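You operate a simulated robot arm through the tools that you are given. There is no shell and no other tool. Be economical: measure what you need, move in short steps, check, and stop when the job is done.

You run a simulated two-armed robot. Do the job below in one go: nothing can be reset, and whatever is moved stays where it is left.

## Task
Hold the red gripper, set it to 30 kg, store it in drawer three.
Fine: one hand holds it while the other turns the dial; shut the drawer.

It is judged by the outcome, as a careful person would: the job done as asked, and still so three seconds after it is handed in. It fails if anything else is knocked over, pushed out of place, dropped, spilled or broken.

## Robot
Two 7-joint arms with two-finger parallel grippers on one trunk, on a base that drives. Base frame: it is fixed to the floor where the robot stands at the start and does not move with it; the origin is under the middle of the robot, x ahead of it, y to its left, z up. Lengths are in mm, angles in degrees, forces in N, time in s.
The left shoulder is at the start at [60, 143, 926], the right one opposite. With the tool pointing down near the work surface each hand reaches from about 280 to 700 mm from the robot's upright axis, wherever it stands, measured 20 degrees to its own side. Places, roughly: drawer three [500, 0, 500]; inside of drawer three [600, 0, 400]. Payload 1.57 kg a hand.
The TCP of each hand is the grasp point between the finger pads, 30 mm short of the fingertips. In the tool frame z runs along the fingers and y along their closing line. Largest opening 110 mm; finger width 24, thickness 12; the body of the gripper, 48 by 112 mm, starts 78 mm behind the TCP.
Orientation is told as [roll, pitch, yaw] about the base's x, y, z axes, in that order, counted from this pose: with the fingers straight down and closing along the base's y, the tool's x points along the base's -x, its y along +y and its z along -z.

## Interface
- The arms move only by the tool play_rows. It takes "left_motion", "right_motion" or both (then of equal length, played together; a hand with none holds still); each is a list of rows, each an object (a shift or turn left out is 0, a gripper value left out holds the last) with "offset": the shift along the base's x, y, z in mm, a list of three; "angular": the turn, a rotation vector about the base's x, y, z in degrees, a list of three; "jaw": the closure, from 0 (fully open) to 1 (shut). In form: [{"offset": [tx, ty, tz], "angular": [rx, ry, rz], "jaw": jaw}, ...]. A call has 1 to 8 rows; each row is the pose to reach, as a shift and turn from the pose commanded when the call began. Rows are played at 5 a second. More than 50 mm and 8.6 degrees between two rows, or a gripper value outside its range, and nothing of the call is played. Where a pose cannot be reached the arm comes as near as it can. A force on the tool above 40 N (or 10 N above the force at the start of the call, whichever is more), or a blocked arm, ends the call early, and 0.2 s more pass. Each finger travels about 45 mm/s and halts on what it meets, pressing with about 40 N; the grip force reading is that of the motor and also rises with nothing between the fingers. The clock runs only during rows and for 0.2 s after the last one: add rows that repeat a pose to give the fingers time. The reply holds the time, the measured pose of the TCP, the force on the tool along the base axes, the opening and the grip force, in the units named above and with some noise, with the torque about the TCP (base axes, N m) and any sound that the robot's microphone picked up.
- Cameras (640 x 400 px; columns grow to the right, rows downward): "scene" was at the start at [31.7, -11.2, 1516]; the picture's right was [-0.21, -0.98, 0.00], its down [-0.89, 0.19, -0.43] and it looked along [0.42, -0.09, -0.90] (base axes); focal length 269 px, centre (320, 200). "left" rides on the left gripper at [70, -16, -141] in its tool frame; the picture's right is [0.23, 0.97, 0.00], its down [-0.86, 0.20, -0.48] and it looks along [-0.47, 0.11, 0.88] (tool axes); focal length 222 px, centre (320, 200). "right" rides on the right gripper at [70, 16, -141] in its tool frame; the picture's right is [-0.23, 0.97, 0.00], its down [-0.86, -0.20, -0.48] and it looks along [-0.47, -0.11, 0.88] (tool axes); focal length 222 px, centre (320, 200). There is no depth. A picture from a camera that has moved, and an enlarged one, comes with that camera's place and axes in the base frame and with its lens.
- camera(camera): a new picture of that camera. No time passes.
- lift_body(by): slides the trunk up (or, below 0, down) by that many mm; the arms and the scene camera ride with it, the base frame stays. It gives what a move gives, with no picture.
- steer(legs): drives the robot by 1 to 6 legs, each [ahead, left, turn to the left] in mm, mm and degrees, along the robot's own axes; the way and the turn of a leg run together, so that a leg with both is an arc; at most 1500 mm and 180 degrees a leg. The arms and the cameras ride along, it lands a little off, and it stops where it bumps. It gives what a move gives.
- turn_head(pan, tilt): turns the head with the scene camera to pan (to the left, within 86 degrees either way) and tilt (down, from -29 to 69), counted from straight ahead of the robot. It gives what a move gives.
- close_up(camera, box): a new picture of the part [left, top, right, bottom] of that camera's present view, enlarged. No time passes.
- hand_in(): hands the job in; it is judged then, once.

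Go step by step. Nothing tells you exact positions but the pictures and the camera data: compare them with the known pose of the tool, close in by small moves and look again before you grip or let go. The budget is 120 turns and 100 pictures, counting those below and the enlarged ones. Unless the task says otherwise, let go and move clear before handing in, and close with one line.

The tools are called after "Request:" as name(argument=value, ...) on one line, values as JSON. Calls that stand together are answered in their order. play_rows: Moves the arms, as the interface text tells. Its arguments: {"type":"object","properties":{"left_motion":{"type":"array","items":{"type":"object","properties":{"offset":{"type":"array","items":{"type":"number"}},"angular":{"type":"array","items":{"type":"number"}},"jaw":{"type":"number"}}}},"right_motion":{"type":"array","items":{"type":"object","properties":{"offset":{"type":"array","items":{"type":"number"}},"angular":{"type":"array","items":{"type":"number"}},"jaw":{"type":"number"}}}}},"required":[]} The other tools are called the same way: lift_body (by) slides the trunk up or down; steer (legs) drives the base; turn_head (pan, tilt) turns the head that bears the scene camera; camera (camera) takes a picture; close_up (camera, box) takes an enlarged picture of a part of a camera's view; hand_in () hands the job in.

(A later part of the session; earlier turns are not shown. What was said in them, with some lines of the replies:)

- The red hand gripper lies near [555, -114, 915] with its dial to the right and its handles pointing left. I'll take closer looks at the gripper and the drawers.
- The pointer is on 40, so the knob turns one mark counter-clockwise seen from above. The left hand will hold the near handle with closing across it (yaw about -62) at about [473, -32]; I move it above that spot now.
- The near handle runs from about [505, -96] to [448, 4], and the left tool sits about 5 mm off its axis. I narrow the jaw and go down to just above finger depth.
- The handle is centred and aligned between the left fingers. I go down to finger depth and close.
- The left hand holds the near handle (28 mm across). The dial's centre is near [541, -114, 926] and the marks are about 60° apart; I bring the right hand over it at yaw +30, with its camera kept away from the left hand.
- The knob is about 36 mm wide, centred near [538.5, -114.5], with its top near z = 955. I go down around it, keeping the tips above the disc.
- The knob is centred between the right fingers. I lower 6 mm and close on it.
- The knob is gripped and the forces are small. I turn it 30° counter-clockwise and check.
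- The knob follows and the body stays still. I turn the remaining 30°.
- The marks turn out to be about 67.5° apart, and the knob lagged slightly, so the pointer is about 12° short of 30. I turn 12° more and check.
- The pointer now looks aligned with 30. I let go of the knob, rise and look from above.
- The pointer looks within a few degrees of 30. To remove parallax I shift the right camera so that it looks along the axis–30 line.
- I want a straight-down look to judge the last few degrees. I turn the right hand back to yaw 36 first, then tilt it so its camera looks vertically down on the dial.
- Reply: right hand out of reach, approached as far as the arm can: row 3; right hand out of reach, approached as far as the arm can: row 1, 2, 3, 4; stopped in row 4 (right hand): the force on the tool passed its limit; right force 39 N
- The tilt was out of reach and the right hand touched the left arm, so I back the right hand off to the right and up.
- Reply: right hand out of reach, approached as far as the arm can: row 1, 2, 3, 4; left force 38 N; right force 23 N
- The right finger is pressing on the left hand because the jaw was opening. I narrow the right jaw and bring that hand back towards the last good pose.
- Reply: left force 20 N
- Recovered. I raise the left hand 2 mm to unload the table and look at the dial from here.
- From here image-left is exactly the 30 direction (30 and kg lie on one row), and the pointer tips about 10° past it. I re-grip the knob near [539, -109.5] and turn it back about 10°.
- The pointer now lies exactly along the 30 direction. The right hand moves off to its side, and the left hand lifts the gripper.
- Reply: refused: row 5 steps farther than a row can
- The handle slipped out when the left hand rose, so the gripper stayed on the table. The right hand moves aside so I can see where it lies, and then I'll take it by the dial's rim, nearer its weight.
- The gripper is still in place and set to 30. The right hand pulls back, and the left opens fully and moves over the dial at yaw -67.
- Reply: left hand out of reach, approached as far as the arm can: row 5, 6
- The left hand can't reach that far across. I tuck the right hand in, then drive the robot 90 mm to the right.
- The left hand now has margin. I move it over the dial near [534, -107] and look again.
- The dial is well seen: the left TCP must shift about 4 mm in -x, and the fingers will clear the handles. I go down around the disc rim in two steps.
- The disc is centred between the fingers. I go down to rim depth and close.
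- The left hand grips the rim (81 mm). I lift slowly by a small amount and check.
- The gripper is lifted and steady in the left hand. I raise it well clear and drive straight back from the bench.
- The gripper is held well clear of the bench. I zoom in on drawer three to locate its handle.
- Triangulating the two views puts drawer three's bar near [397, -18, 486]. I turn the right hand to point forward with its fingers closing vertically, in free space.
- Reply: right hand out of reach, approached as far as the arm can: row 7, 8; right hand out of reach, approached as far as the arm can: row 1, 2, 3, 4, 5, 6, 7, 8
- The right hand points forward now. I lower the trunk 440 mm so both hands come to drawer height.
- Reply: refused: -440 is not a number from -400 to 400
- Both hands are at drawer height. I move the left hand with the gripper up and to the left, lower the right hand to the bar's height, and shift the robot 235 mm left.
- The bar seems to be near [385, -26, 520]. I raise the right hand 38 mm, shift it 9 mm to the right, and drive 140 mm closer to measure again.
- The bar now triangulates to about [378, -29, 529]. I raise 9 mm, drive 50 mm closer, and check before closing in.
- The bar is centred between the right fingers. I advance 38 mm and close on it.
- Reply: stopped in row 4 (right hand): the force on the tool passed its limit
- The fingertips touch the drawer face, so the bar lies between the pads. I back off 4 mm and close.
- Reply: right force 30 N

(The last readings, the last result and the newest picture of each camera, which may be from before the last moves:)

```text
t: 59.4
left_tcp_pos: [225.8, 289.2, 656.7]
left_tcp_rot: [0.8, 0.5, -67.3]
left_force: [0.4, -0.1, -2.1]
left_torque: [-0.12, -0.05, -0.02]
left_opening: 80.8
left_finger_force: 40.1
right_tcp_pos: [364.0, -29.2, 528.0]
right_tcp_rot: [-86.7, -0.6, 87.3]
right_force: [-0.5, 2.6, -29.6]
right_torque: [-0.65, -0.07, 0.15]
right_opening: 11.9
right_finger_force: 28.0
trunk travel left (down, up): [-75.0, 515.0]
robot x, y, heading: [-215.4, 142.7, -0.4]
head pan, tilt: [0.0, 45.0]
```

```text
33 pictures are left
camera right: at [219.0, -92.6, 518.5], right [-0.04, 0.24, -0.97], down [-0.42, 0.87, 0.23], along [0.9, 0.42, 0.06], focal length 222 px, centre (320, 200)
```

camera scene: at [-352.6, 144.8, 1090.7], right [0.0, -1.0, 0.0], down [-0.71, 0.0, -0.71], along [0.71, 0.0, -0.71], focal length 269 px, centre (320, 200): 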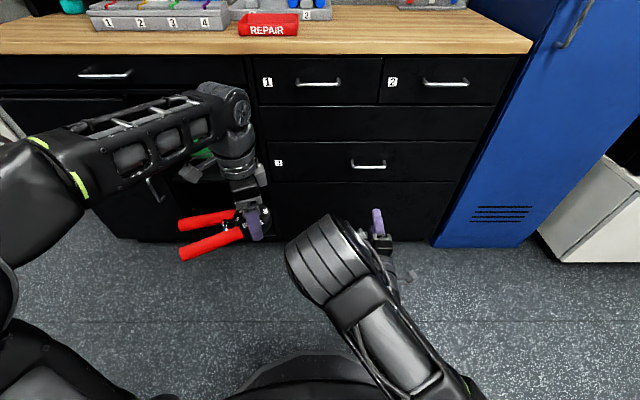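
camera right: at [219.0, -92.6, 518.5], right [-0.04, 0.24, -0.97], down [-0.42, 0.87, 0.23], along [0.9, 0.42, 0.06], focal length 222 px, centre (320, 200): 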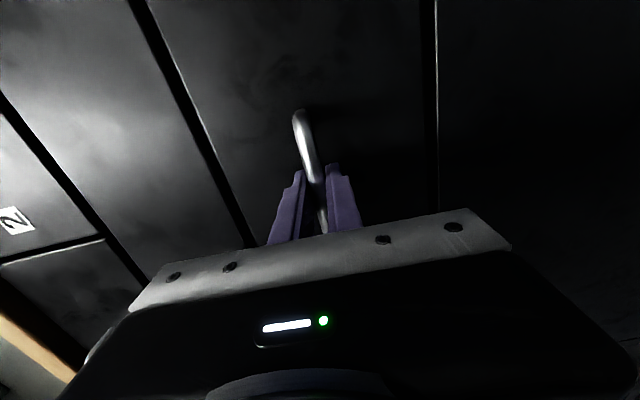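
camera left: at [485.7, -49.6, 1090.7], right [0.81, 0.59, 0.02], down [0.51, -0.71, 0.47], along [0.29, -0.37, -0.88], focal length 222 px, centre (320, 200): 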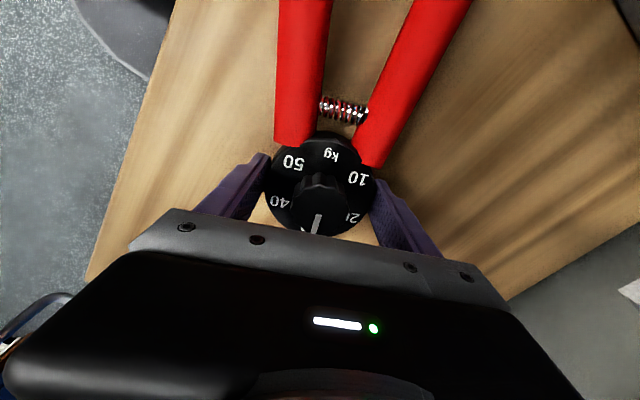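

The bar is gripped. I relieve the vertical load and then pull the drawer by driving straight back 150 mm.

Request:
play_rows(right_motion=[{"offset": [0, 0, -4]}, {"offset": [0, 0, -4]}])

Request:
steer(legs=[[-150, 0, 0]])

Request:
camera(camera="scene")

```text
t: 60.0
left_tcp_pos: [224.7, 290.7, 658.8]
left_tcp_rot: [0.8, 0.4, -67.3]
left_force: [0.2, 0.7, -2.5]
left_torque: [-0.1, -0.04, 0.03]
left_opening: 80.6
left_finger_force: 39.9
right_tcp_pos: [364.0, -29.4, 528.0]
right_tcp_rot: [-87.5, -0.8, 87.1]
right_force: [-8.0, 3.8, -19.2]
right_torque: [-0.66, 0.05, 0.15]
right_opening: 11.8
right_finger_force: 29.3
trunk travel left (down, up): [-75.0, 515.0]
robot x, y, heading: [-220.0, 142.7, -0.1]
head pan, tilt: [0.0, 45.0]
```

```text
t: 61.3
left_tcp_pos: [74.6, 291.5, 658.9]
left_tcp_rot: [0.8, 0.4, -67.5]
left_force: [0.3, 1.3, -2.4]
left_torque: [-0.04, -0.03, -0.03]
left_opening: 81.0
left_finger_force: 39.8
right_tcp_pos: [214.1, -29.0, 527.7]
right_tcp_rot: [-87.3, -0.7, 87.0]
right_force: [0.5, 0.7, -15.7]
right_torque: [-0.69, -0.02, 0.08]
right_opening: 11.9
right_finger_force: 29.3
trunk travel left (down, up): [-75.0, 515.0]
robot x, y, heading: [-368.1, 143.3, -0.4]
head pan, tilt: [0.0, 45.0]
```

```text
32 pictures are left
camera scene: at [-312.3, 144.7, 1090.7], right [-0.01, -1.0, 0.0], down [-0.71, 0.0, -0.71], along [0.71, 0.0, -0.71], focal length 269 px, centre (320, 200)
```

scene: 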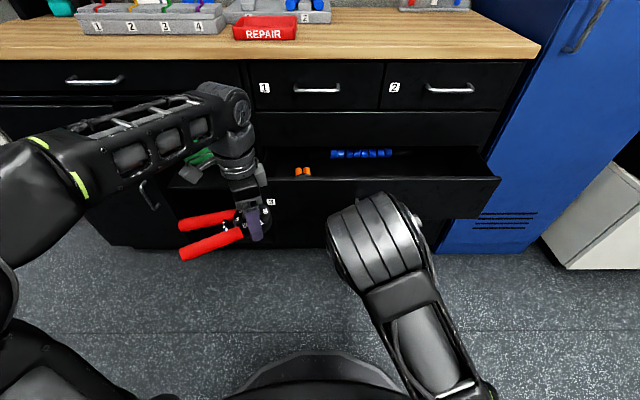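

The drawer slides out, with an orange and a blue item inside. I pull another 120 mm.

Request:
steer(legs=[[-120, 0, 0]])

Request:
camera(camera="scene")

```text
t: 62.5
left_tcp_pos: [-44.4, 291.3, 658.5]
left_tcp_rot: [0.8, 0.6, -67.4]
left_force: [-0.1, -0.1, -1.6]
left_torque: [-0.04, 0.0, -0.03]
left_opening: 81.0
left_finger_force: 40.5
right_tcp_pos: [93.7, -29.0, 529.4]
right_tcp_rot: [-87.4, -0.7, 87.0]
right_force: [0.5, -2.2, -8.2]
right_torque: [-0.71, 0.01, 0.09]
right_opening: 11.6
right_finger_force: 29.3
trunk travel left (down, up): [-75.0, 515.0]
robot x, y, heading: [-485.8, 143.8, -0.6]
head pan, tilt: [0.0, 45.0]
```

```text
31 pictures are left
camera scene: at [-431.7, 145.4, 1090.7], right [-0.01, -1.0, 0.0], down [-0.71, 0.0, -0.71], along [0.71, 0.0, -0.71], focal length 269 px, centre (320, 200)
```

scene: 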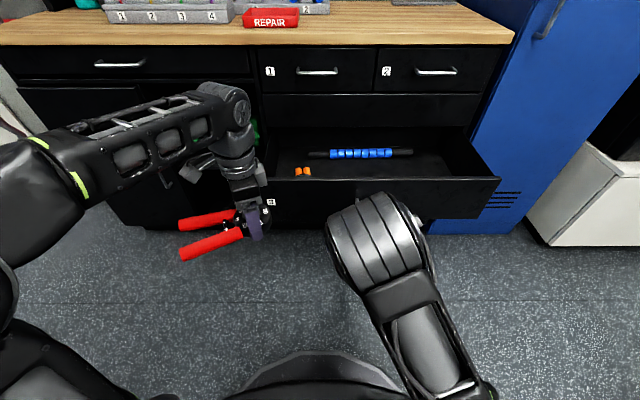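

The drawer is open 270 mm with free space in front of the blue roller. I let go of the bar and back the robot away.

Request:
play_rows(right_motion=[{"jaw": 0.8}, {"jaw": 0.5}, {"jaw": 0.4}, {"jaw": 0.4}])

Request:
steer(legs=[[-120, 0, 0]])

Request:
camera(camera="right")

```text
t: 63.5
left_tcp_pos: [-44.2, 291.0, 658.5]
left_tcp_rot: [0.8, 0.4, -67.3]
left_force: [0.2, -1.3, -2.4]
left_torque: [-0.08, -0.03, -0.01]
left_opening: 80.8
left_finger_force: 40.7
right_tcp_pos: [94.6, -29.6, 528.3]
right_tcp_rot: [-87.4, -0.6, 87.0]
right_force: [-0.1, -0.2, -0.1]
right_torque: [-0.01, 0.0, -0.02]
right_opening: 66.0
right_finger_force: 0.1
trunk travel left (down, up): [-75.0, 515.0]
robot x, y, heading: [-484.6, 141.6, -0.4]
head pan, tilt: [0.0, 45.0]
```

```text
t: 64.8
left_tcp_pos: [-165.4, 293.5, 657.4]
left_tcp_rot: [0.8, 0.4, -67.3]
left_force: [-0.4, -0.9, -2.7]
left_torque: [-0.07, -0.05, -0.01]
left_opening: 80.7
left_finger_force: 39.6
right_tcp_pos: [-26.6, -27.5, 528.7]
right_tcp_rot: [-87.4, -0.7, 87.0]
right_force: [0.3, 0.4, 0.6]
right_torque: [-0.03, 0.03, 0.01]
right_opening: 65.9
right_finger_force: 0.0
trunk travel left (down, up): [-75.0, 515.0]
robot x, y, heading: [-605.4, 143.6, -0.5]
head pan, tilt: [0.0, 45.0]
```

```text
30 pictures are left
camera right: at [-170.5, -90.6, 517.2], right [-0.03, 0.24, -0.97], down [-0.42, 0.88, 0.23], along [0.9, 0.42, 0.07], focal length 222 px, centre (320, 200)
```

right: 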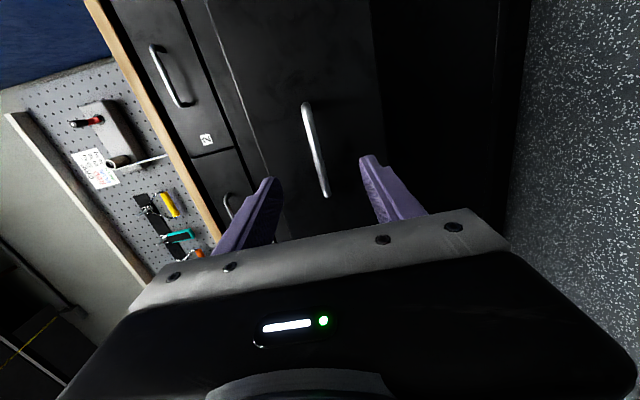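

Released cleanly and the drawer stays open. I fold the right hand back to pointing down and close in, so that it won't meet the open drawer.

Request:
play_rows(right_motion=[{"offset": [-10, -5, 20], "angular": [4.62, 4.62, -4.62]}, {"offset": [-25, -10, 40], "angular": [9.24, 9.24, -9.24]}, {"offset": [-40, -15, 60], "angular": [13.86, 13.86, -13.86]}, {"offset": [-55, -20, 75], "angular": [18.48, 18.48, -18.48]}, {"offset": [-70, -25, 80], "angular": [23.1, 23.1, -23.1]}, {"offset": [-85, -30, 80], "angular": [27.72, 27.72, -27.72]}, {"offset": [-100, -35, 80], "angular": [32.34, 32.34, -32.34]}, {"offset": [-115, -38, 80], "angular": [36.96, 36.96, -36.96]}])

Request:
play_rows(right_motion=[{"offset": [-15, 0, 0], "angular": [4.62, 4.62, -4.62]}, {"offset": [-30, 0, 0], "angular": [9.24, 9.24, -9.24]}, {"offset": [-45, 0, 0], "angular": [13.86, 13.86, -13.86]}, {"offset": [-60, 0, 0], "angular": [18.48, 18.48, -18.48]}, {"offset": [-75, 0, 0], "angular": [23.1, 23.1, -23.1]}, {"offset": [-90, 0, 0], "angular": [27.72, 27.72, -27.72]}, {"offset": [-105, 0, 0], "angular": [31, 31, -31]}, {"offset": [-115, 0, 0], "angular": [31, 31, -31]}])

Request:
camera(camera="scene")

```text
t: 66.6
left_tcp_pos: [-164.8, 293.8, 658.5]
left_tcp_rot: [0.7, 0.4, -67.3]
left_force: [-0.2, -0.6, -1.1]
left_torque: [-0.06, -0.02, 0.01]
left_opening: 80.9
left_finger_force: 40.1
right_tcp_pos: [-142.2, -66.9, 609.8]
right_tcp_rot: [-38.0, -17.7, 38.8]
right_force: [0.3, 0.4, 0.0]
right_torque: [0.0, -0.05, -0.02]
right_opening: 65.7
right_finger_force: 0.0
trunk travel left (down, up): [-75.0, 515.0]
robot x, y, heading: [-601.3, 146.6, -0.3]
head pan, tilt: [0.0, 45.0]
```

```text
t: 68.4
left_tcp_pos: [-164.9, 293.0, 657.9]
left_tcp_rot: [0.7, 0.4, -67.4]
left_force: [-0.6, -0.3, -1.4]
left_torque: [-0.07, 0.02, 0.03]
left_opening: 81.0
left_finger_force: 39.9
right_tcp_pos: [-255.8, -65.3, 607.4]
right_tcp_rot: [1.3, 1.7, 0.5]
right_force: [0.2, 0.5, 0.6]
right_torque: [-0.01, -0.02, -0.05]
right_opening: 66.4
right_finger_force: 0.0
trunk travel left (down, up): [-75.0, 515.0]
robot x, y, heading: [-610.5, 146.3, -0.7]
head pan, tilt: [0.0, 45.0]
```

```text
29 pictures are left
camera scene: at [-552.7, 146.4, 1090.7], right [-0.01, -1.0, 0.0], down [-0.71, 0.0, -0.71], along [0.71, 0.0, -0.71], focal length 269 px, centre (320, 200)
```

scene: 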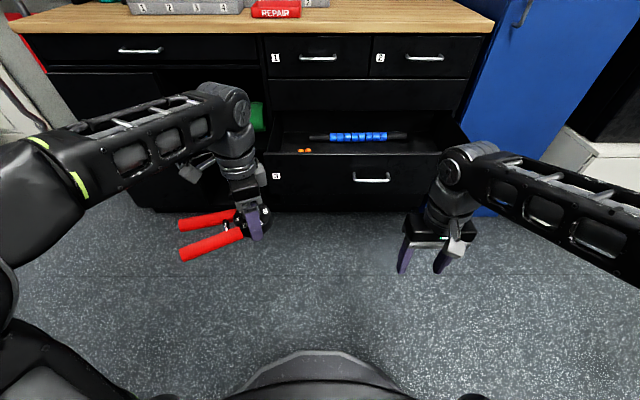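

I tuck the right hand further in, raise the trunk 80 mm, and shift the robot 295 mm right so the left hand lines up with the drawer's middle.

Request:
play_rows(right_motion=[{"offset": [-20, 0, 10]}, {"offset": [-40, 0, 20]}, {"offset": [-60, 0, 30]}], left_motion=[{"offset": [10, -15, 0]}, {"offset": [25, -35, 0]}, {"offset": [40, -55, 0]}])

Request:
lift_body(by=80)

Request:
steer(legs=[[0, -295, 0.6]])

Request:
camera(camera="scene")

```text
t: 69.2
left_tcp_pos: [-125.6, 238.2, 658.3]
left_tcp_rot: [0.8, 0.4, -67.3]
left_force: [0.2, 0.0, -2.1]
left_torque: [-0.04, -0.04, -0.02]
left_opening: 80.7
left_finger_force: 39.9
right_tcp_pos: [-315.0, -67.2, 639.2]
right_tcp_rot: [1.2, 1.8, 0.6]
right_force: [-0.8, 0.1, 0.4]
right_torque: [0.01, 0.04, 0.0]
right_opening: 66.3
right_finger_force: 0.0
trunk travel left (down, up): [-75.0, 515.0]
robot x, y, heading: [-603.8, 143.5, -0.3]
head pan, tilt: [0.0, 45.0]
```

```text
t: 70.4
left_tcp_pos: [-124.4, 237.6, 736.8]
left_tcp_rot: [0.9, 0.4, -67.3]
left_force: [0.3, 0.6, -3.4]
left_torque: [-0.05, -0.03, -0.02]
left_opening: 80.5
left_finger_force: 40.5
right_tcp_pos: [-315.6, -67.1, 718.6]
right_tcp_rot: [1.2, 1.6, 0.6]
right_force: [-0.1, -0.4, -0.5]
right_torque: [0.02, 0.01, 0.0]
right_opening: 66.1
right_finger_force: 0.0
trunk travel left (down, up): [-155.0, 435.0]
robot x, y, heading: [-607.4, 147.7, -0.2]
head pan, tilt: [0.0, 45.0]
```

```text
t: 72.4
left_tcp_pos: [-126.4, -58.0, 738.1]
left_tcp_rot: [1.0, 0.4, -66.9]
left_force: [-0.2, -0.3, -1.7]
left_torque: [-0.07, -0.04, 0.03]
left_opening: 80.8
left_finger_force: 40.6
right_tcp_pos: [-315.0, -363.6, 719.2]
right_tcp_rot: [1.2, 1.6, 1.0]
right_force: [-0.2, 0.1, 0.0]
right_torque: [-0.02, -0.01, -0.02]
right_opening: 66.1
right_finger_force: 0.0
trunk travel left (down, up): [-155.0, 435.0]
robot x, y, heading: [-606.8, -152.6, 0.1]
head pan, tilt: [0.0, 45.0]
```

```text
28 pictures are left
camera scene: at [-553.2, -152.5, 1170.7], right [0.0, -1.0, 0.0], down [-0.71, 0.0, -0.71], along [0.71, 0.0, -0.71], focal length 269 px, centre (320, 200)
```

scene: 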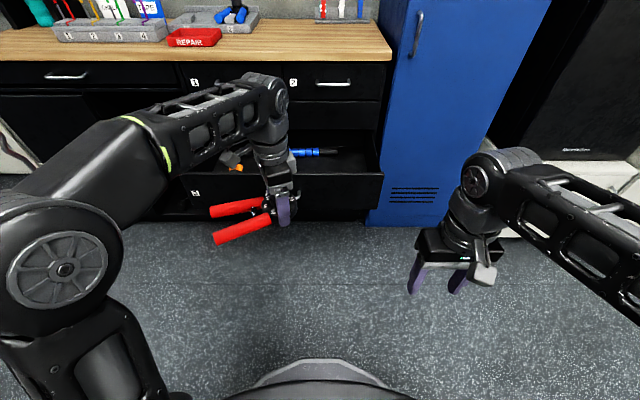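

I drive 320 mm forward so the gripper comes above the open drawer, and then look from the left and scene cameras.

Request:
steer(legs=[[320, 0, 0]])

Request:
play_rows(left_motion=[{"offset": [20, 0, 0]}, {"offset": [45, 0, 0]}, {"offset": [70, 0, 0]}, {"offset": [80, 0, 0]}])

Request:
camera(camera="scene")

Request:
camera(camera="left")

```text
t: 74.6
left_tcp_pos: [198.7, -52.9, 737.6]
left_tcp_rot: [1.0, 0.5, -66.4]
left_force: [1.0, 0.0, -1.5]
left_torque: [-0.12, -0.03, -0.03]
left_opening: 80.8
left_finger_force: 40.3
right_tcp_pos: [12.4, -361.9, 718.6]
right_tcp_rot: [1.2, 1.6, 1.4]
right_force: [-0.5, 0.1, -0.5]
right_torque: [0.0, -0.01, 0.0]
right_opening: 66.1
right_finger_force: 0.1
trunk travel left (down, up): [-155.0, 435.0]
robot x, y, heading: [-281.7, -152.9, 0.4]
head pan, tilt: [0.0, 45.0]
```

```text
t: 75.6
left_tcp_pos: [217.9, -52.5, 737.9]
left_tcp_rot: [1.0, 0.5, -66.6]
left_force: [-0.7, 0.9, -1.2]
left_torque: [-0.11, -0.04, -0.05]
left_opening: 81.0
left_finger_force: 39.7
left hand out of reach, approached as far as the arm can: row 2, 3, 4
right_tcp_pos: [13.3, -360.0, 719.4]
right_tcp_rot: [1.2, 1.5, 1.4]
right_force: [0.2, -0.7, 0.1]
right_torque: [0.0, 0.04, 0.01]
right_opening: 66.1
right_finger_force: 0.2
trunk travel left (down, up): [-155.0, 435.0]
robot x, y, heading: [-282.2, -155.5, 0.7]
head pan, tilt: [0.0, 45.0]
```

```text
27 pictures are left
camera scene: at [-227.5, -150.4, 1170.7], right [0.01, -1.0, 0.0], down [-0.71, -0.01, -0.71], along [0.71, 0.01, -0.71], focal length 269 px, centre (320, 200)
```

scene: 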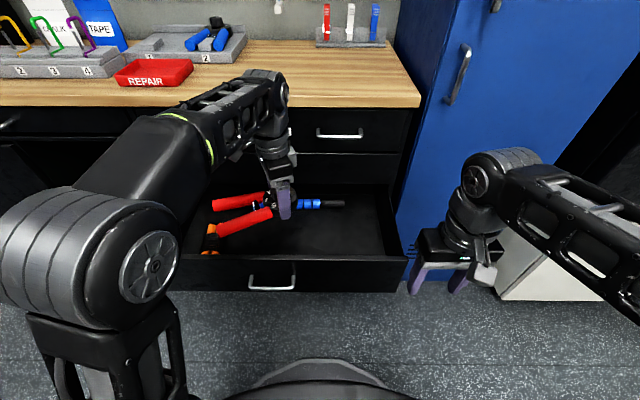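

```text
26 pictures are left
camera left: at [172.5, 2.7, 879.4], right [0.8, 0.6, 0.02], down [0.52, -0.71, 0.48], along [0.3, -0.37, -0.88], focal length 222 px, centre (320, 200)
```

left: 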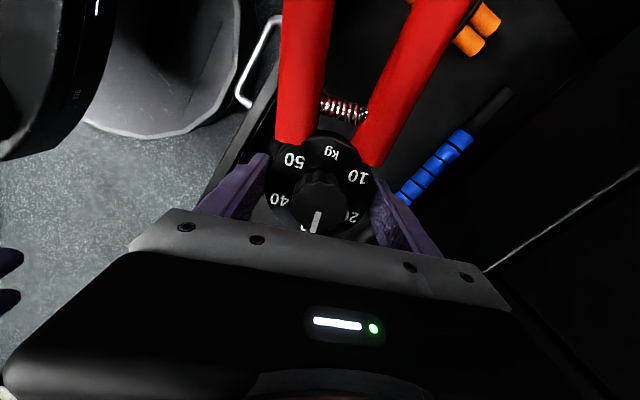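

The gripper is over the drawer, but the handle ends need about 65 mm more clearance from the front panel. I drive 65 mm further and lower the trunk.

Request:
steer(legs=[[65, 0, -0.6]])

Request:
camera(camera="left")

Request:
camera(camera="scene")

```text
t: 76.6
left_tcp_pos: [285.6, -57.8, 737.2]
left_tcp_rot: [1.0, 0.4, -67.1]
left_force: [0.0, -0.4, -2.3]
left_torque: [-0.08, -0.04, -0.02]
left_opening: 81.0
left_finger_force: 39.2
right_tcp_pos: [77.3, -363.5, 718.9]
right_tcp_rot: [1.3, 1.6, 0.7]
right_force: [-0.6, 0.7, 0.5]
right_torque: [0.0, -0.02, -0.01]
right_opening: 66.1
right_finger_force: 0.2
trunk travel left (down, up): [-155.0, 435.0]
robot x, y, heading: [-217.5, -153.7, -0.4]
head pan, tilt: [0.0, 45.0]
```

```text
25 pictures are left
camera left: at [240.5, -2.0, 879.4], right [0.81, 0.59, 0.02], down [0.51, -0.72, 0.48], along [0.29, -0.38, -0.88], focal length 222 px, centre (320, 200)
```

left: 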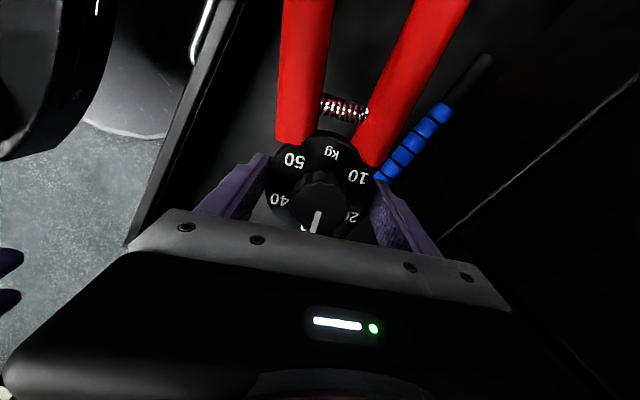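

```text
24 pictures are left
camera scene: at [-161.2, -150.7, 1170.7], right [0.0, -1.0, 0.0], down [-0.71, 0.0, -0.71], along [0.71, 0.0, -0.71], focal length 269 px, centre (320, 200)
```

scene: 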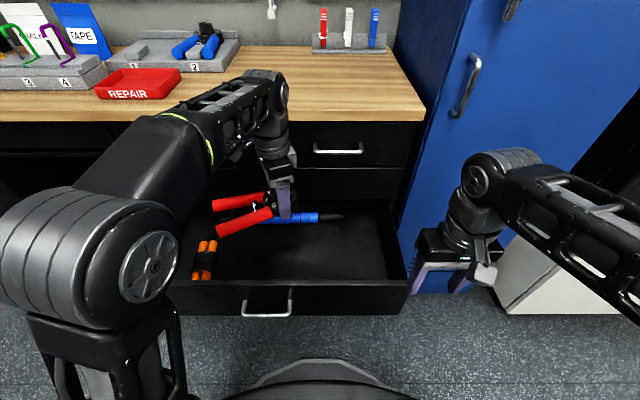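

The blue roller lies at x ≈ 440, well clear of the gripper. I lower with the arm alone, so the elbow stays above the drawer front.

Request:
play_rows(left_motion=[{"offset": [0, 0, -25]}, {"offset": [0, 0, -50]}, {"offset": [0, 0, -75]}, {"offset": [0, 0, -100]}, {"offset": [0, 0, -125]}, {"offset": [0, 0, -150]}, {"offset": [0, 0, -160]}])

Request:
camera(camera="scene")

Request:
camera(camera="left")

```text
t: 78.2
left_tcp_pos: [285.6, -56.3, 576.1]
left_tcp_rot: [0.9, 0.4, -67.1]
left_force: [-0.5, -0.4, 0.0]
left_torque: [-0.05, -0.04, 0.01]
left_opening: 80.9
left_finger_force: 39.7
right_tcp_pos: [78.1, -364.0, 719.1]
right_tcp_rot: [1.2, 1.7, 0.7]
right_force: [0.2, -0.1, -0.4]
right_torque: [-0.01, 0.02, 0.02]
right_opening: 65.9
right_finger_force: 0.0
trunk travel left (down, up): [-155.0, 435.0]
robot x, y, heading: [-215.5, -150.8, 0.1]
head pan, tilt: [0.0, 45.0]
```

```text
23 pictures are left
camera scene: at [-161.1, -150.7, 1170.7], right [0.0, -1.0, 0.0], down [-0.71, 0.0, -0.71], along [0.71, 0.0, -0.71], focal length 269 px, centre (320, 200)
```

scene: 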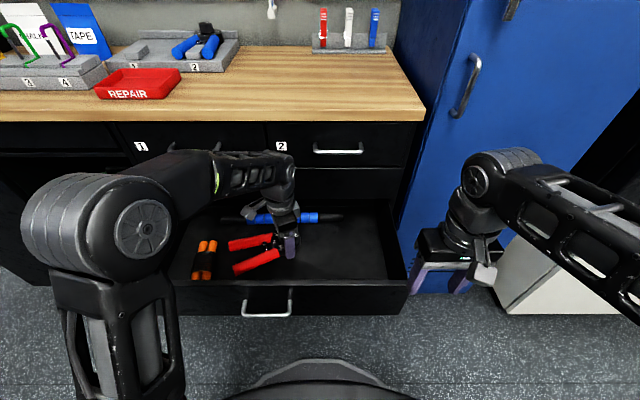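

```text
22 pictures are left
camera left: at [240.2, -1.3, 719.2], right [0.81, 0.59, 0.02], down [0.51, -0.72, 0.48], along [0.29, -0.38, -0.88], focal length 222 px, centre (320, 200)
```

left: 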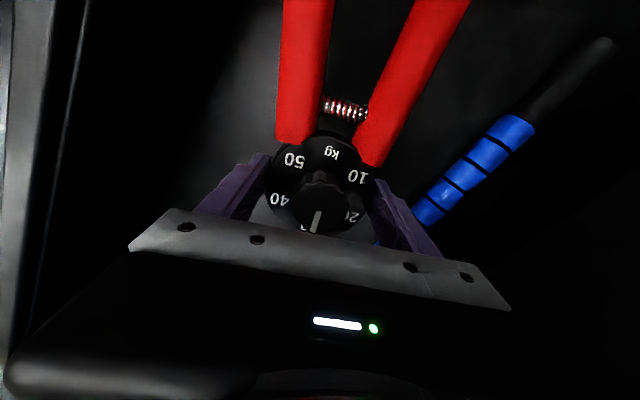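

Clear of everything. I go down in small steps, watching for contact with the drawer floor.

Request:
play_rows(left_motion=[{"offset": [0, 0, -6]}, {"offset": [0, 0, -12]}, {"offset": [0, 0, -18]}, {"offset": [0, 0, -24]}, {"offset": [0, 0, -30]}, {"offset": [0, 0, -35]}, {"offset": [0, 0, -40]}, {"offset": [0, 0, -44]}])

Request:
close_up(camera="scene", box=[170, 180, 410, 330])

```text
t: 80.0
left_tcp_pos: [285.5, -56.6, 533.9]
left_tcp_rot: [1.0, 0.4, -67.1]
left_force: [-0.8, 0.2, -1.8]
left_torque: [-0.08, -0.03, -0.03]
left_opening: 81.0
left_finger_force: 39.5
right_tcp_pos: [77.8, -364.5, 718.9]
right_tcp_rot: [1.3, 1.6, 0.7]
right_force: [-1.2, -0.7, 0.0]
right_torque: [-0.05, -0.04, -0.01]
right_opening: 65.9
right_finger_force: 0.2
trunk travel left (down, up): [-155.0, 435.0]
robot x, y, heading: [-215.2, -152.2, 0.2]
head pan, tilt: [0.0, 45.0]
```

```text
2.67 times, centred on (290, 255) of scene
camera zoom: at [-161.1, -150.7, 1170.7], right [0.0, -1.0, 0.0], down [-0.71, 0.0, -0.71], along [0.71, 0.0, -0.71], focal length 717 px, centre (400, 53)
```

zoom: 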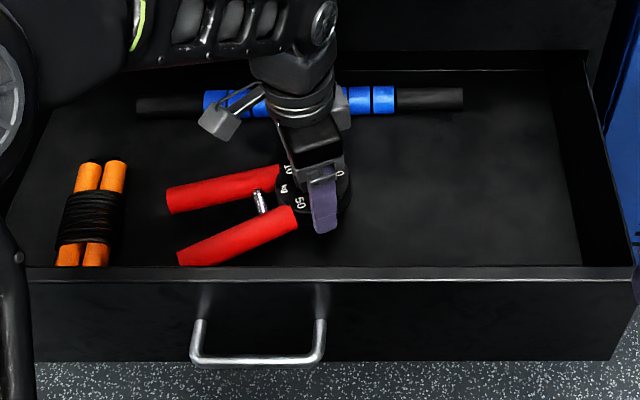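

Request:
play_rows(left_motion=[{"offset": [0, 0, -4]}, {"offset": [0, 0, -8]}, {"offset": [0, 0, -12]}, {"offset": [0, 0, -16]}, {"offset": [0, 0, -20]}, {"offset": [0, 0, -24]}, {"offset": [0, 0, -28]}, {"offset": [0, 0, -28]}])

Request:
close_up(camera="scene", box=[170, 180, 410, 330])

```text
t: 81.8
left_tcp_pos: [286.0, -55.8, 506.2]
left_tcp_rot: [1.0, 0.4, -67.2]
left_force: [0.5, 0.8, -2.5]
left_torque: [-0.09, -0.06, -0.02]
left_opening: 80.8
left_finger_force: 39.9
right_tcp_pos: [77.4, -364.4, 719.1]
right_tcp_rot: [1.3, 1.7, 0.7]
right_force: [-0.4, 0.0, -0.3]
right_torque: [-0.02, -0.02, 0.0]
right_opening: 65.9
right_finger_force: 0.1
trunk travel left (down, up): [-155.0, 435.0]
robot x, y, heading: [-215.4, -151.9, 0.2]
head pan, tilt: [0.0, 45.0]
```

```text
2.67 times, centred on (290, 255) of scene
camera zoom: at [-161.1, -150.7, 1170.7], right [0.0, -1.0, 0.0], down [-0.71, 0.0, -0.71], along [0.71, 0.0, -0.71], focal length 717 px, centre (400, 53)
```

zoom: 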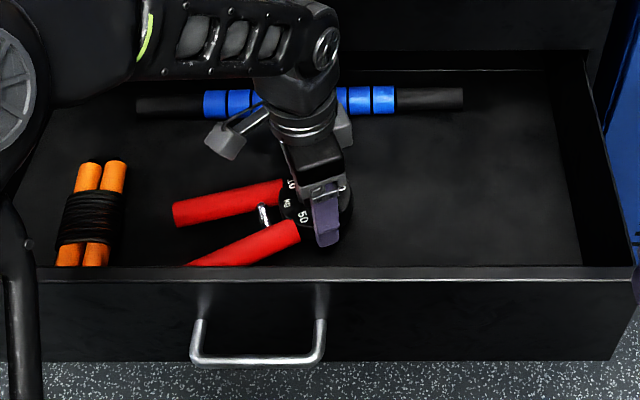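

Request:
play_rows(left_motion=[{"offset": [0, 0, -4]}, {"offset": [0, 0, -8]}, {"offset": [0, 0, -12]}, {"offset": [0, 0, -16]}, {"offset": [0, 0, -20]}, {"offset": [0, 0, -24]}, {"offset": [0, 0, -28]}, {"offset": [0, 0, -28]}])

Request:
camera(camera="scene")

Request:
camera(camera="left")

```text
t: 83.6
left_tcp_pos: [285.2, -58.2, 478.5]
left_tcp_rot: [1.0, 0.3, -67.1]
left_force: [0.7, -3.9, 4.0]
left_torque: [0.59, 0.5, 0.26]
left_opening: 80.9
left_finger_force: 40.3
right_tcp_pos: [76.8, -362.9, 720.2]
right_tcp_rot: [1.2, 1.6, 0.8]
right_force: [-0.3, 0.0, -0.2]
right_torque: [0.01, 0.01, -0.02]
right_opening: 66.0
right_finger_force: 0.1
trunk travel left (down, up): [-155.0, 435.0]
robot x, y, heading: [-214.7, -150.4, -0.0]
head pan, tilt: [0.0, 45.0]
```

```text
19 pictures are left
camera scene: at [-161.4, -151.1, 1170.7], right [0.0, -1.0, 0.0], down [-0.71, 0.0, -0.71], along [0.71, 0.0, -0.71], focal length 269 px, centre (320, 200)
```

scene: 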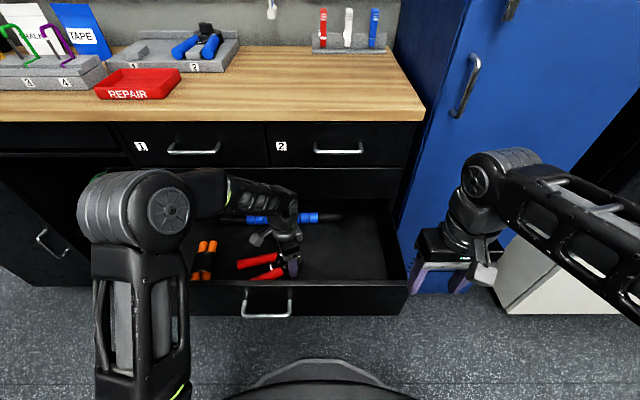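

```text
18 pictures are left
camera left: at [240.4, -2.1, 619.6], right [0.81, 0.59, 0.02], down [0.51, -0.72, 0.48], along [0.29, -0.38, -0.88], focal length 222 px, centre (320, 200)
```

left: 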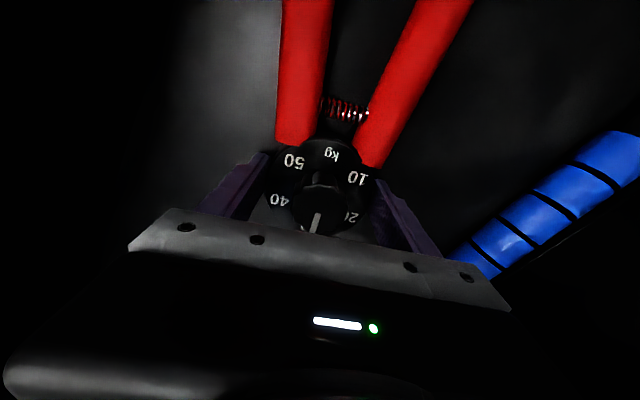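

Contact just shows (force z +4, torque rising), so the drawer floor is reached. I settle 2 mm, open the jaw and rise.

Request:
play_rows(left_motion=[{"offset": [0, 0, -1.5]}, {"offset": [0, 0, -1.5]}])

Request:
play_rows(left_motion=[{"jaw": 0.2}, {"jaw": 0.08}, {"jaw": 0.0}, {"jaw": 0.0}, {"offset": [0, 0, 5]}, {"offset": [0, 0, 15]}, {"offset": [0, 0, 30]}, {"offset": [0, 0, 50]}])

Request:
camera(camera="left")

```text
t: 84.2
left_tcp_pos: [285.8, -57.7, 478.2]
left_tcp_rot: [1.1, 0.4, -67.1]
left_force: [-0.5, -1.5, 14.0]
left_torque: [-0.22, 0.61, 0.0]
left_opening: 80.9
left_finger_force: 39.8
right_tcp_pos: [77.2, -364.0, 719.8]
right_tcp_rot: [1.2, 1.6, 0.8]
right_force: [0.1, -0.4, 0.4]
right_torque: [0.01, 0.0, -0.04]
right_opening: 65.9
right_finger_force: 0.0
trunk travel left (down, up): [-155.0, 435.0]
robot x, y, heading: [-213.7, -150.6, 0.2]
head pan, tilt: [0.0, 45.0]
```

```text
t: 86.0
left_tcp_pos: [286.8, -57.5, 526.6]
left_tcp_rot: [0.9, 0.4, -67.1]
left_force: [0.1, 0.2, -0.2]
left_torque: [0.0, -0.01, 0.01]
left_opening: 110.0
left_finger_force: 0.0
right_tcp_pos: [78.2, -362.8, 719.3]
right_tcp_rot: [1.2, 1.6, 0.6]
right_force: [0.3, 0.1, 0.9]
right_torque: [0.04, 0.0, 0.01]
right_opening: 65.8
right_finger_force: 0.1
trunk travel left (down, up): [-155.0, 435.0]
robot x, y, heading: [-213.4, -149.9, 0.1]
head pan, tilt: [0.0, 45.0]
```

```text
17 pictures are left
camera left: at [241.0, -2.3, 667.3], right [0.81, 0.59, 0.02], down [0.51, -0.72, 0.48], along [0.29, -0.38, -0.88], focal length 222 px, centre (320, 200)
```

left: 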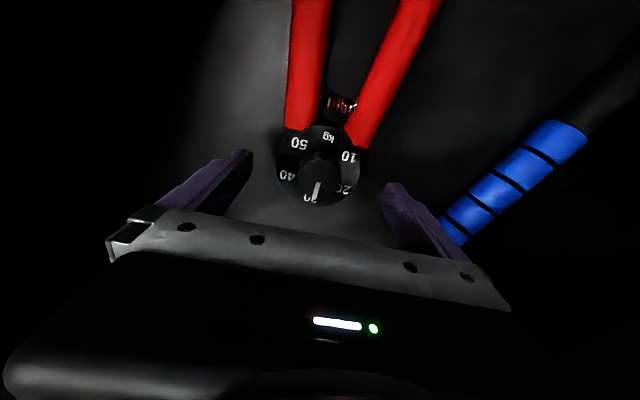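

The gripper lies in the drawer with the dial still at 30. I raise the left hand out the way it came.

Request:
play_rows(left_motion=[{"offset": [0, 0, 25]}, {"offset": [0, 0, 50]}, {"offset": [0, 0, 80]}, {"offset": [0, 0, 110]}, {"offset": [0, 0, 140]}, {"offset": [0, 0, 170]}, {"offset": [0, 0, 200]}, {"offset": [-10, 0, 210]}])

Request:
close_up(camera="scene", box=[150, 160, 430, 335])

```text
t: 87.8
left_tcp_pos: [275.4, -55.5, 737.2]
left_tcp_rot: [1.1, 0.2, -67.1]
left_force: [0.2, -1.1, 0.8]
left_torque: [0.0, 0.0, 0.01]
left_opening: 109.9
left_finger_force: 0.1
right_tcp_pos: [77.1, -362.8, 720.3]
right_tcp_rot: [1.2, 1.6, 0.7]
right_force: [0.2, -0.1, 0.1]
right_torque: [-0.01, -0.01, 0.01]
right_opening: 66.1
right_finger_force: 0.0
trunk travel left (down, up): [-155.0, 435.0]
robot x, y, heading: [-216.4, -150.5, 0.2]
head pan, tilt: [0.0, 45.0]
```

```text
2.29 times, centred on (290, 248) of scene
camera zoom: at [-161.2, -150.9, 1170.7], right [0.0, -1.0, 0.0], down [-0.71, 0.0, -0.71], along [0.71, 0.0, -0.71], focal length 614 px, centre (389, 91)
```

zoom: 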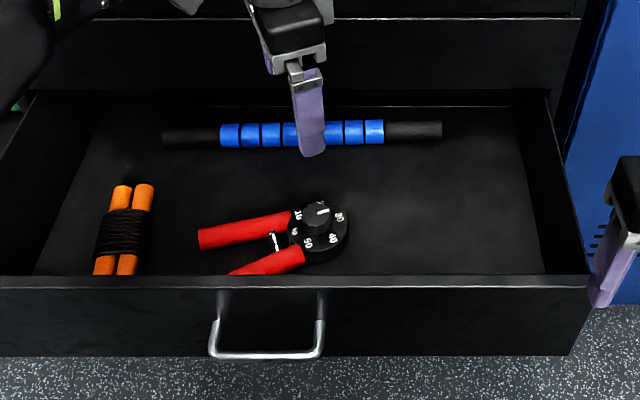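

The gripper lies flat in drawer three with the pointer at 30. I back away, lower the trunk, shift left and point the right hand forward again to shut the drawer.

Request:
steer(legs=[[-400, 0, 0], [0, 293, 0]])

Request:
lift_body(by=-80)

Request:
play_rows(right_motion=[{"offset": [25, 0, -5], "angular": [-4.62, -4.62, 4.62]}, {"offset": [50, 0, -10], "angular": [-9.24, -9.24, 9.24]}, {"offset": [75, 0, -15], "angular": [-13.86, -13.86, 13.86]}, {"offset": [95, 0, -20], "angular": [-18.48, -18.48, 18.48]}, {"offset": [115, 0, -25], "angular": [-23.1, -23.1, 23.1]}, {"offset": [135, 0, -30], "angular": [-27.72, -27.72, 27.72]}, {"offset": [155, 5, -30], "angular": [-32.34, -32.34, 32.34]}, {"offset": [170, 10, -30], "angular": [-36.96, -36.96, 36.96]}])

Request:
play_rows(right_motion=[{"offset": [18, 5, -5], "angular": [-4.62, -4.62, 4.62]}, {"offset": [36, 10, -15], "angular": [-9.24, -9.24, 9.24]}, {"offset": [54, 15, -25], "angular": [-13.86, -13.86, 13.86]}, {"offset": [72, 20, -40], "angular": [-18.48, -18.48, 18.48]}, {"offset": [90, 25, -55], "angular": [-23.1, -23.1, 23.1]}, {"offset": [105, 28, -70], "angular": [-27.72, -27.72, 27.72]}, {"offset": [115, 28, -80], "angular": [-31.5, -31.5, 31.5]}, {"offset": [115, 28, -80], "angular": [-31.5, -31.5, 31.5]}])

Request:
camera(camera="scene")

```text
t: 91.9
left_tcp_pos: [-122.3, 239.9, 736.9]
left_tcp_rot: [1.1, 0.4, -67.5]
left_force: [-0.4, 0.2, 0.1]
left_torque: [-0.02, 0.0, -0.02]
left_opening: 110.3
left_finger_force: 0.0
right_tcp_pos: [-323.1, -66.0, 719.2]
right_tcp_rot: [1.2, 1.6, 0.3]
right_force: [-0.4, 0.3, -0.1]
right_torque: [0.01, 0.01, 0.01]
right_opening: 66.0
right_finger_force: 0.1
trunk travel left (down, up): [-155.0, 435.0]
robot x, y, heading: [-608.8, 145.5, -0.4]
head pan, tilt: [0.0, 45.0]
```

```text
t: 93.1
left_tcp_pos: [-123.4, 240.7, 656.1]
left_tcp_rot: [1.1, 0.3, -67.5]
left_force: [-0.5, -0.5, 0.0]
left_torque: [0.0, -0.01, 0.0]
left_opening: 109.9
left_finger_force: 0.1
right_tcp_pos: [-324.1, -66.8, 639.0]
right_tcp_rot: [1.3, 1.7, 0.2]
right_force: [-0.3, 0.4, 0.6]
right_torque: [-0.03, -0.03, 0.01]
right_opening: 66.2
right_finger_force: 0.0
trunk travel left (down, up): [-75.0, 515.0]
robot x, y, heading: [-615.3, 143.0, -0.6]
head pan, tilt: [0.0, 45.0]
```

```text
t: 94.9
left_tcp_pos: [-122.4, 239.3, 656.5]
left_tcp_rot: [1.0, 0.4, -67.5]
left_force: [0.5, 0.4, -0.2]
left_torque: [0.04, 0.02, -0.02]
left_opening: 109.9
left_finger_force: 0.0
right_tcp_pos: [-153.7, -54.4, 608.2]
right_tcp_rot: [-46.9, -18.1, 47.5]
right_force: [0.1, -0.1, 0.3]
right_torque: [-0.01, -0.02, 0.02]
right_opening: 66.2
right_finger_force: 0.1
trunk travel left (down, up): [-75.0, 515.0]
robot x, y, heading: [-611.4, 146.1, -0.5]
head pan, tilt: [0.0, 45.0]
```

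```text
t: 96.7
left_tcp_pos: [-121.8, 239.2, 655.9]
left_tcp_rot: [1.1, 0.4, -67.6]
left_force: [0.9, -0.8, -0.3]
left_torque: [0.02, 0.02, 0.02]
left_opening: 110.3
left_finger_force: 0.0
right_tcp_pos: [-48.8, -29.7, 499.2]
right_tcp_rot: [-83.4, -2.2, 85.5]
right_force: [-0.2, 0.1, 1.0]
right_torque: [0.01, 0.02, 0.04]
right_opening: 66.1
right_finger_force: 0.0
right hand out of reach, approached as far as the arm can: row 6, 7
trunk travel left (down, up): [-75.0, 515.0]
robot x, y, heading: [-614.5, 148.0, -0.4]
head pan, tilt: [0.0, 45.0]
```

```text
15 pictures are left
camera scene: at [-559.4, 148.2, 1090.7], right [-0.01, -1.0, 0.0], down [-0.71, 0.01, -0.71], along [0.71, -0.01, -0.71], focal length 269 px, centre (320, 200)
```

scene: 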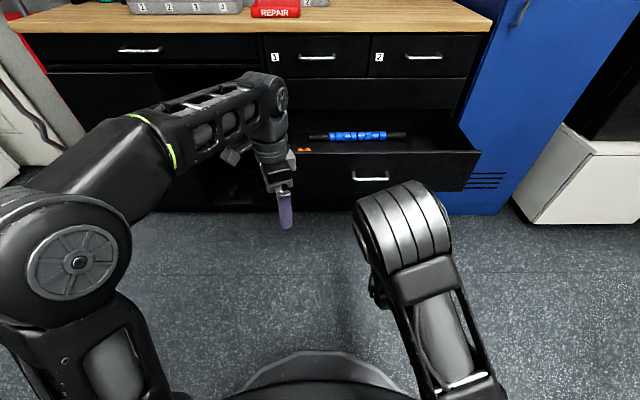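

Request:
play_rows(right_motion=[{"offset": [0, 0, 10], "angular": [0, -2, 0]}, {"offset": [0, 0, 20], "angular": [0, -4, 0]}, {"offset": [0, 0, 30], "angular": [0, -6, 0]}, {"offset": [0, 0, 30], "angular": [0, -6, 0]}], left_motion=[{"offset": [-15, 10, 0]}, {"offset": [-30, 20, 0]}, {"offset": [-45, 30, 0]}, {"offset": [-55, 40, 0]}])

Request:
steer(legs=[[80, 0, 0.4]])

Request:
camera(camera="right")

```text
t: 97.7
left_tcp_pos: [-177.2, 280.5, 655.0]
left_tcp_rot: [1.1, 0.3, -67.5]
left_force: [-0.4, -0.2, -0.5]
left_torque: [0.02, -0.02, 0.0]
left_opening: 109.9
left_finger_force: 0.0
right_tcp_pos: [-37.4, -28.3, 558.4]
right_tcp_rot: [-94.0, -0.6, 87.6]
right_force: [0.7, 1.0, -0.3]
right_torque: [0.0, 0.01, -0.02]
right_opening: 66.0
right_finger_force: 0.1
trunk travel left (down, up): [-75.0, 515.0]
robot x, y, heading: [-612.4, 143.7, -0.6]
head pan, tilt: [0.0, 45.0]
```

```text
t: 98.7
left_tcp_pos: [-99.8, 283.9, 653.8]
left_tcp_rot: [1.1, 0.3, -67.0]
left_force: [-0.5, 0.6, -0.5]
left_torque: [0.02, 0.01, 0.01]
left_opening: 109.9
left_finger_force: 0.2
right_tcp_pos: [42.2, -24.5, 559.3]
right_tcp_rot: [-94.0, -0.7, 88.0]
right_force: [-0.6, -0.2, 0.6]
right_torque: [0.01, -0.01, -0.02]
right_opening: 65.9
right_finger_force: 0.0
trunk travel left (down, up): [-75.0, 515.0]
robot x, y, heading: [-537.0, 148.7, -0.1]
head pan, tilt: [0.0, 45.0]
```

```text
14 pictures are left
camera right: at [-99.7, -88.9, 531.3], right [0.08, 0.24, -0.97], down [-0.46, 0.87, 0.18], along [0.88, 0.43, 0.17], focal length 222 px, centre (320, 200)
```

right: 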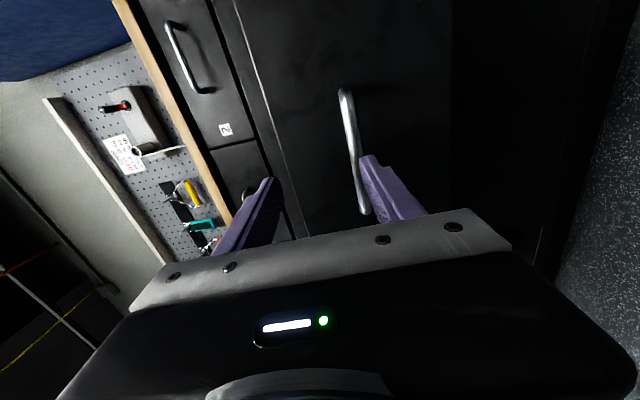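

The right hand is about 30 mm too high, so I lower and level it.

Request:
play_rows(right_motion=[{"offset": [0, -1, -10], "angular": [0, 2, 0]}, {"offset": [0, -3, -20], "angular": [0, 4, 0]}, {"offset": [0, -4, -31], "angular": [0, 4, 0]}, {"offset": [0, -4, -31], "angular": [0, 4, 0]}])

Request:
camera(camera="right")

```text
t: 99.7
left_tcp_pos: [-99.4, 283.7, 655.3]
left_tcp_rot: [1.0, 0.3, -67.0]
left_force: [0.4, -0.2, 0.1]
left_torque: [-0.03, 0.02, -0.01]
left_opening: 110.3
left_finger_force: 0.2
right_tcp_pos: [41.2, -27.8, 528.8]
right_tcp_rot: [-90.1, -0.5, 88.2]
right_force: [0.4, 0.4, 0.2]
right_torque: [-0.02, 0.0, -0.02]
right_opening: 66.0
right_finger_force: 0.1
trunk travel left (down, up): [-75.0, 515.0]
robot x, y, heading: [-534.5, 147.4, 0.0]
head pan, tilt: [0.0, 45.0]
```

```text
13 pictures are left
camera right: at [-101.3, -92.8, 510.6], right [0.01, 0.24, -0.97], down [-0.45, 0.87, 0.21], along [0.89, 0.44, 0.11], focal length 222 px, centre (320, 200)
```

right: 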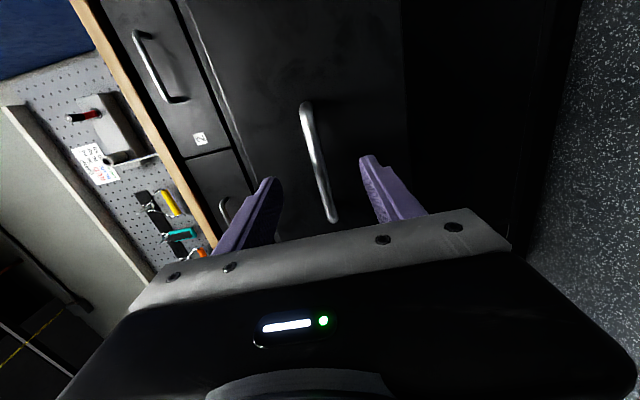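

The fingers straddle the bar evenly. I push the drawer shut by driving forward, most of the way first.

Request:
steer(legs=[[200, 0, 0]])

Request:
camera(camera="scene")

```text
t: 101.3
left_tcp_pos: [95.3, 285.6, 654.9]
left_tcp_rot: [0.9, 0.3, -67.0]
left_force: [-0.1, -0.7, -0.3]
left_torque: [0.0, 0.02, 0.03]
left_opening: 109.8
left_finger_force: 0.2
right_tcp_pos: [236.8, -26.4, 528.7]
right_tcp_rot: [-90.0, -0.6, 88.3]
right_force: [0.1, 0.9, 0.3]
right_torque: [0.02, -0.03, 0.01]
right_opening: 66.0
right_finger_force: 0.0
trunk travel left (down, up): [-75.0, 515.0]
robot x, y, heading: [-338.1, 149.9, 0.2]
head pan, tilt: [0.0, 45.0]
```

```text
12 pictures are left
camera scene: at [-285.4, 148.7, 1090.7], right [0.0, -1.0, 0.0], down [-0.71, 0.0, -0.71], along [0.71, 0.0, -0.71], focal length 269 px, centre (320, 200)
```

scene: 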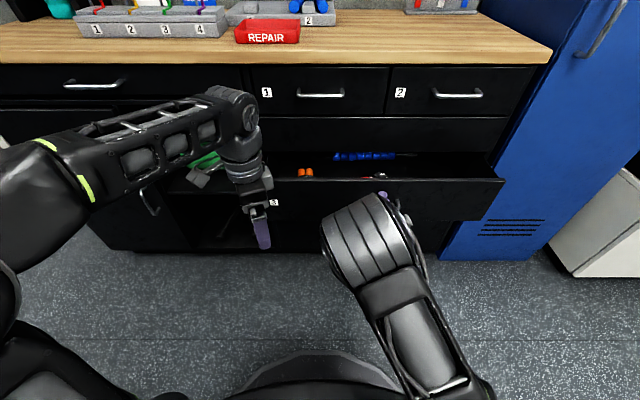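

The drawer is closing straight. I drive the next 115 mm, then finish with a gentle arm push.

Request:
steer(legs=[[115, 0, 0]])

Request:
play_rows(right_motion=[{"offset": [5, 0, 0]}, {"offset": [10, 0, 0]}, {"offset": [16, 0, 0]}, {"offset": [22, 0, 0]}, {"offset": [28, 0, 0]}])

Request:
camera(camera="scene")

```text
t: 102.5
left_tcp_pos: [209.6, 284.7, 655.6]
left_tcp_rot: [1.1, 0.3, -66.9]
left_force: [0.0, -0.1, 0.0]
left_torque: [-0.03, -0.01, -0.02]
left_opening: 109.9
left_finger_force: 0.0
right_tcp_pos: [351.3, -25.9, 529.2]
right_tcp_rot: [-90.0, -0.6, 88.2]
right_force: [0.7, -1.1, 0.2]
right_torque: [-0.03, 0.0, -0.02]
right_opening: 66.2
right_finger_force: 0.1
trunk travel left (down, up): [-75.0, 515.0]
robot x, y, heading: [-225.0, 148.3, 0.3]
head pan, tilt: [0.0, 45.0]
```

```text
t: 103.5
left_tcp_pos: [208.3, 283.9, 655.5]
left_tcp_rot: [1.1, 0.3, -67.0]
left_force: [-0.9, -0.3, 1.0]
left_torque: [0.03, 0.0, 0.01]
left_opening: 110.0
left_finger_force: 0.1
right_tcp_pos: [367.7, -26.3, 527.4]
right_tcp_rot: [-89.9, -0.6, 88.2]
right_force: [-14.6, 0.9, 3.2]
right_torque: [-0.01, -0.61, 0.19]
right_opening: 68.8
right_finger_force: 2.0
trunk travel left (down, up): [-75.0, 515.0]
robot x, y, heading: [-225.1, 146.7, -0.1]
head pan, tilt: [0.0, 45.0]
stopped in row 5 (right hand): the force on the tool passed its limit (the readings are from after the stop); the commanded pose is now the measured one
```

```text
11 pictures are left
camera scene: at [-172.4, 148.9, 1090.9], right [0.0, -1.0, 0.0], down [-0.71, 0.0, -0.71], along [0.71, 0.0, -0.71], focal length 269 px, centre (320, 200)
```

scene: 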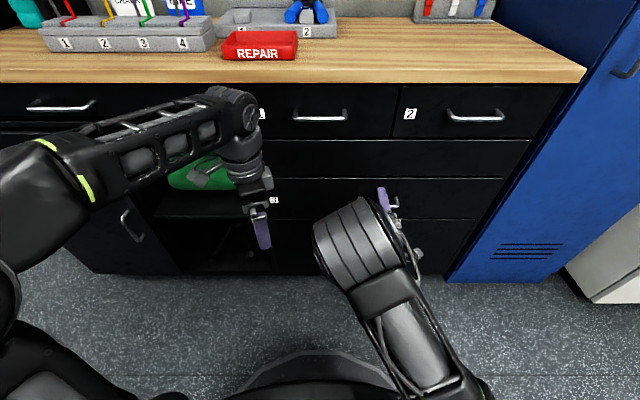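

The drawer is shut: the push ended at the same x as when it was closed at first. I back straight off and check.

Request:
steer(legs=[[-250, 0, 0]])

Request:
camera(camera="scene")

Request:
close_up(camera="scene", box=[240, 20, 520, 220])

```text
t: 105.3
left_tcp_pos: [-37.6, 284.4, 654.5]
left_tcp_rot: [1.0, 0.3, -66.9]
left_force: [0.0, -0.5, -0.4]
left_torque: [-0.01, 0.02, -0.03]
left_opening: 109.9
left_finger_force: 0.1
right_tcp_pos: [121.7, -25.8, 527.0]
right_tcp_rot: [-89.7, -0.6, 88.2]
right_force: [0.3, 0.1, -0.4]
right_torque: [-0.01, 0.0, 0.01]
right_opening: 66.1
right_finger_force: 0.1
trunk travel left (down, up): [-75.0, 515.0]
robot x, y, heading: [-469.9, 147.1, -0.1]
head pan, tilt: [0.0, 45.0]
```

```text
10 pictures are left
camera scene: at [-418.5, 148.7, 1090.7], right [0.0, -1.0, 0.0], down [-0.71, 0.0, -0.71], along [0.71, 0.0, -0.71], focal length 269 px, centre (320, 200)
```

scene: 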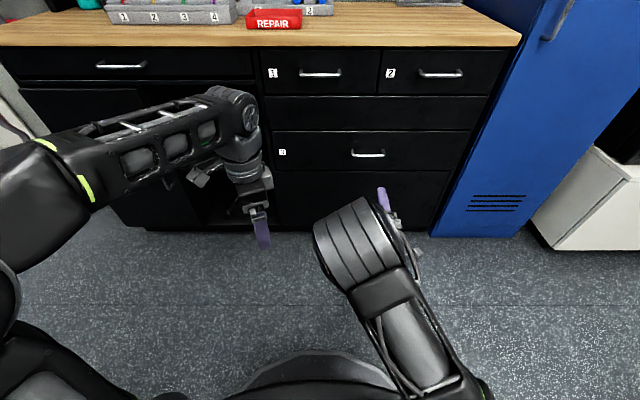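

```text
2.00 times, centred on (380, 120) of scene
camera zoom: at [-418.5, 148.7, 1090.7], right [0.0, -1.0, 0.0], down [-0.71, 0.0, -0.71], along [0.71, 0.0, -0.71], focal length 538 px, centre (200, 360)
```

zoom: 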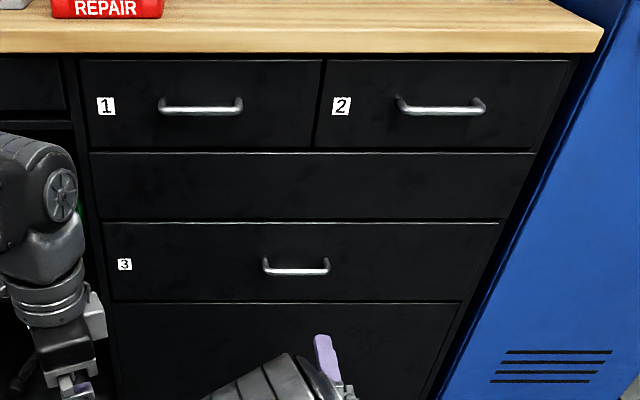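

Drawer three is fully shut, both hands are empty and clear, and nothing else has moved, so I hand the job in.

Request:
hand_in()

```text
The job is handed in.
```

The red gripper is set to 30 kg and stored in drawer three, and the drawer is shut. On the first lift the handle slipped from the left hand, leaving the gripper on the bench still at 30, so I carried it by the dial's rim instead.
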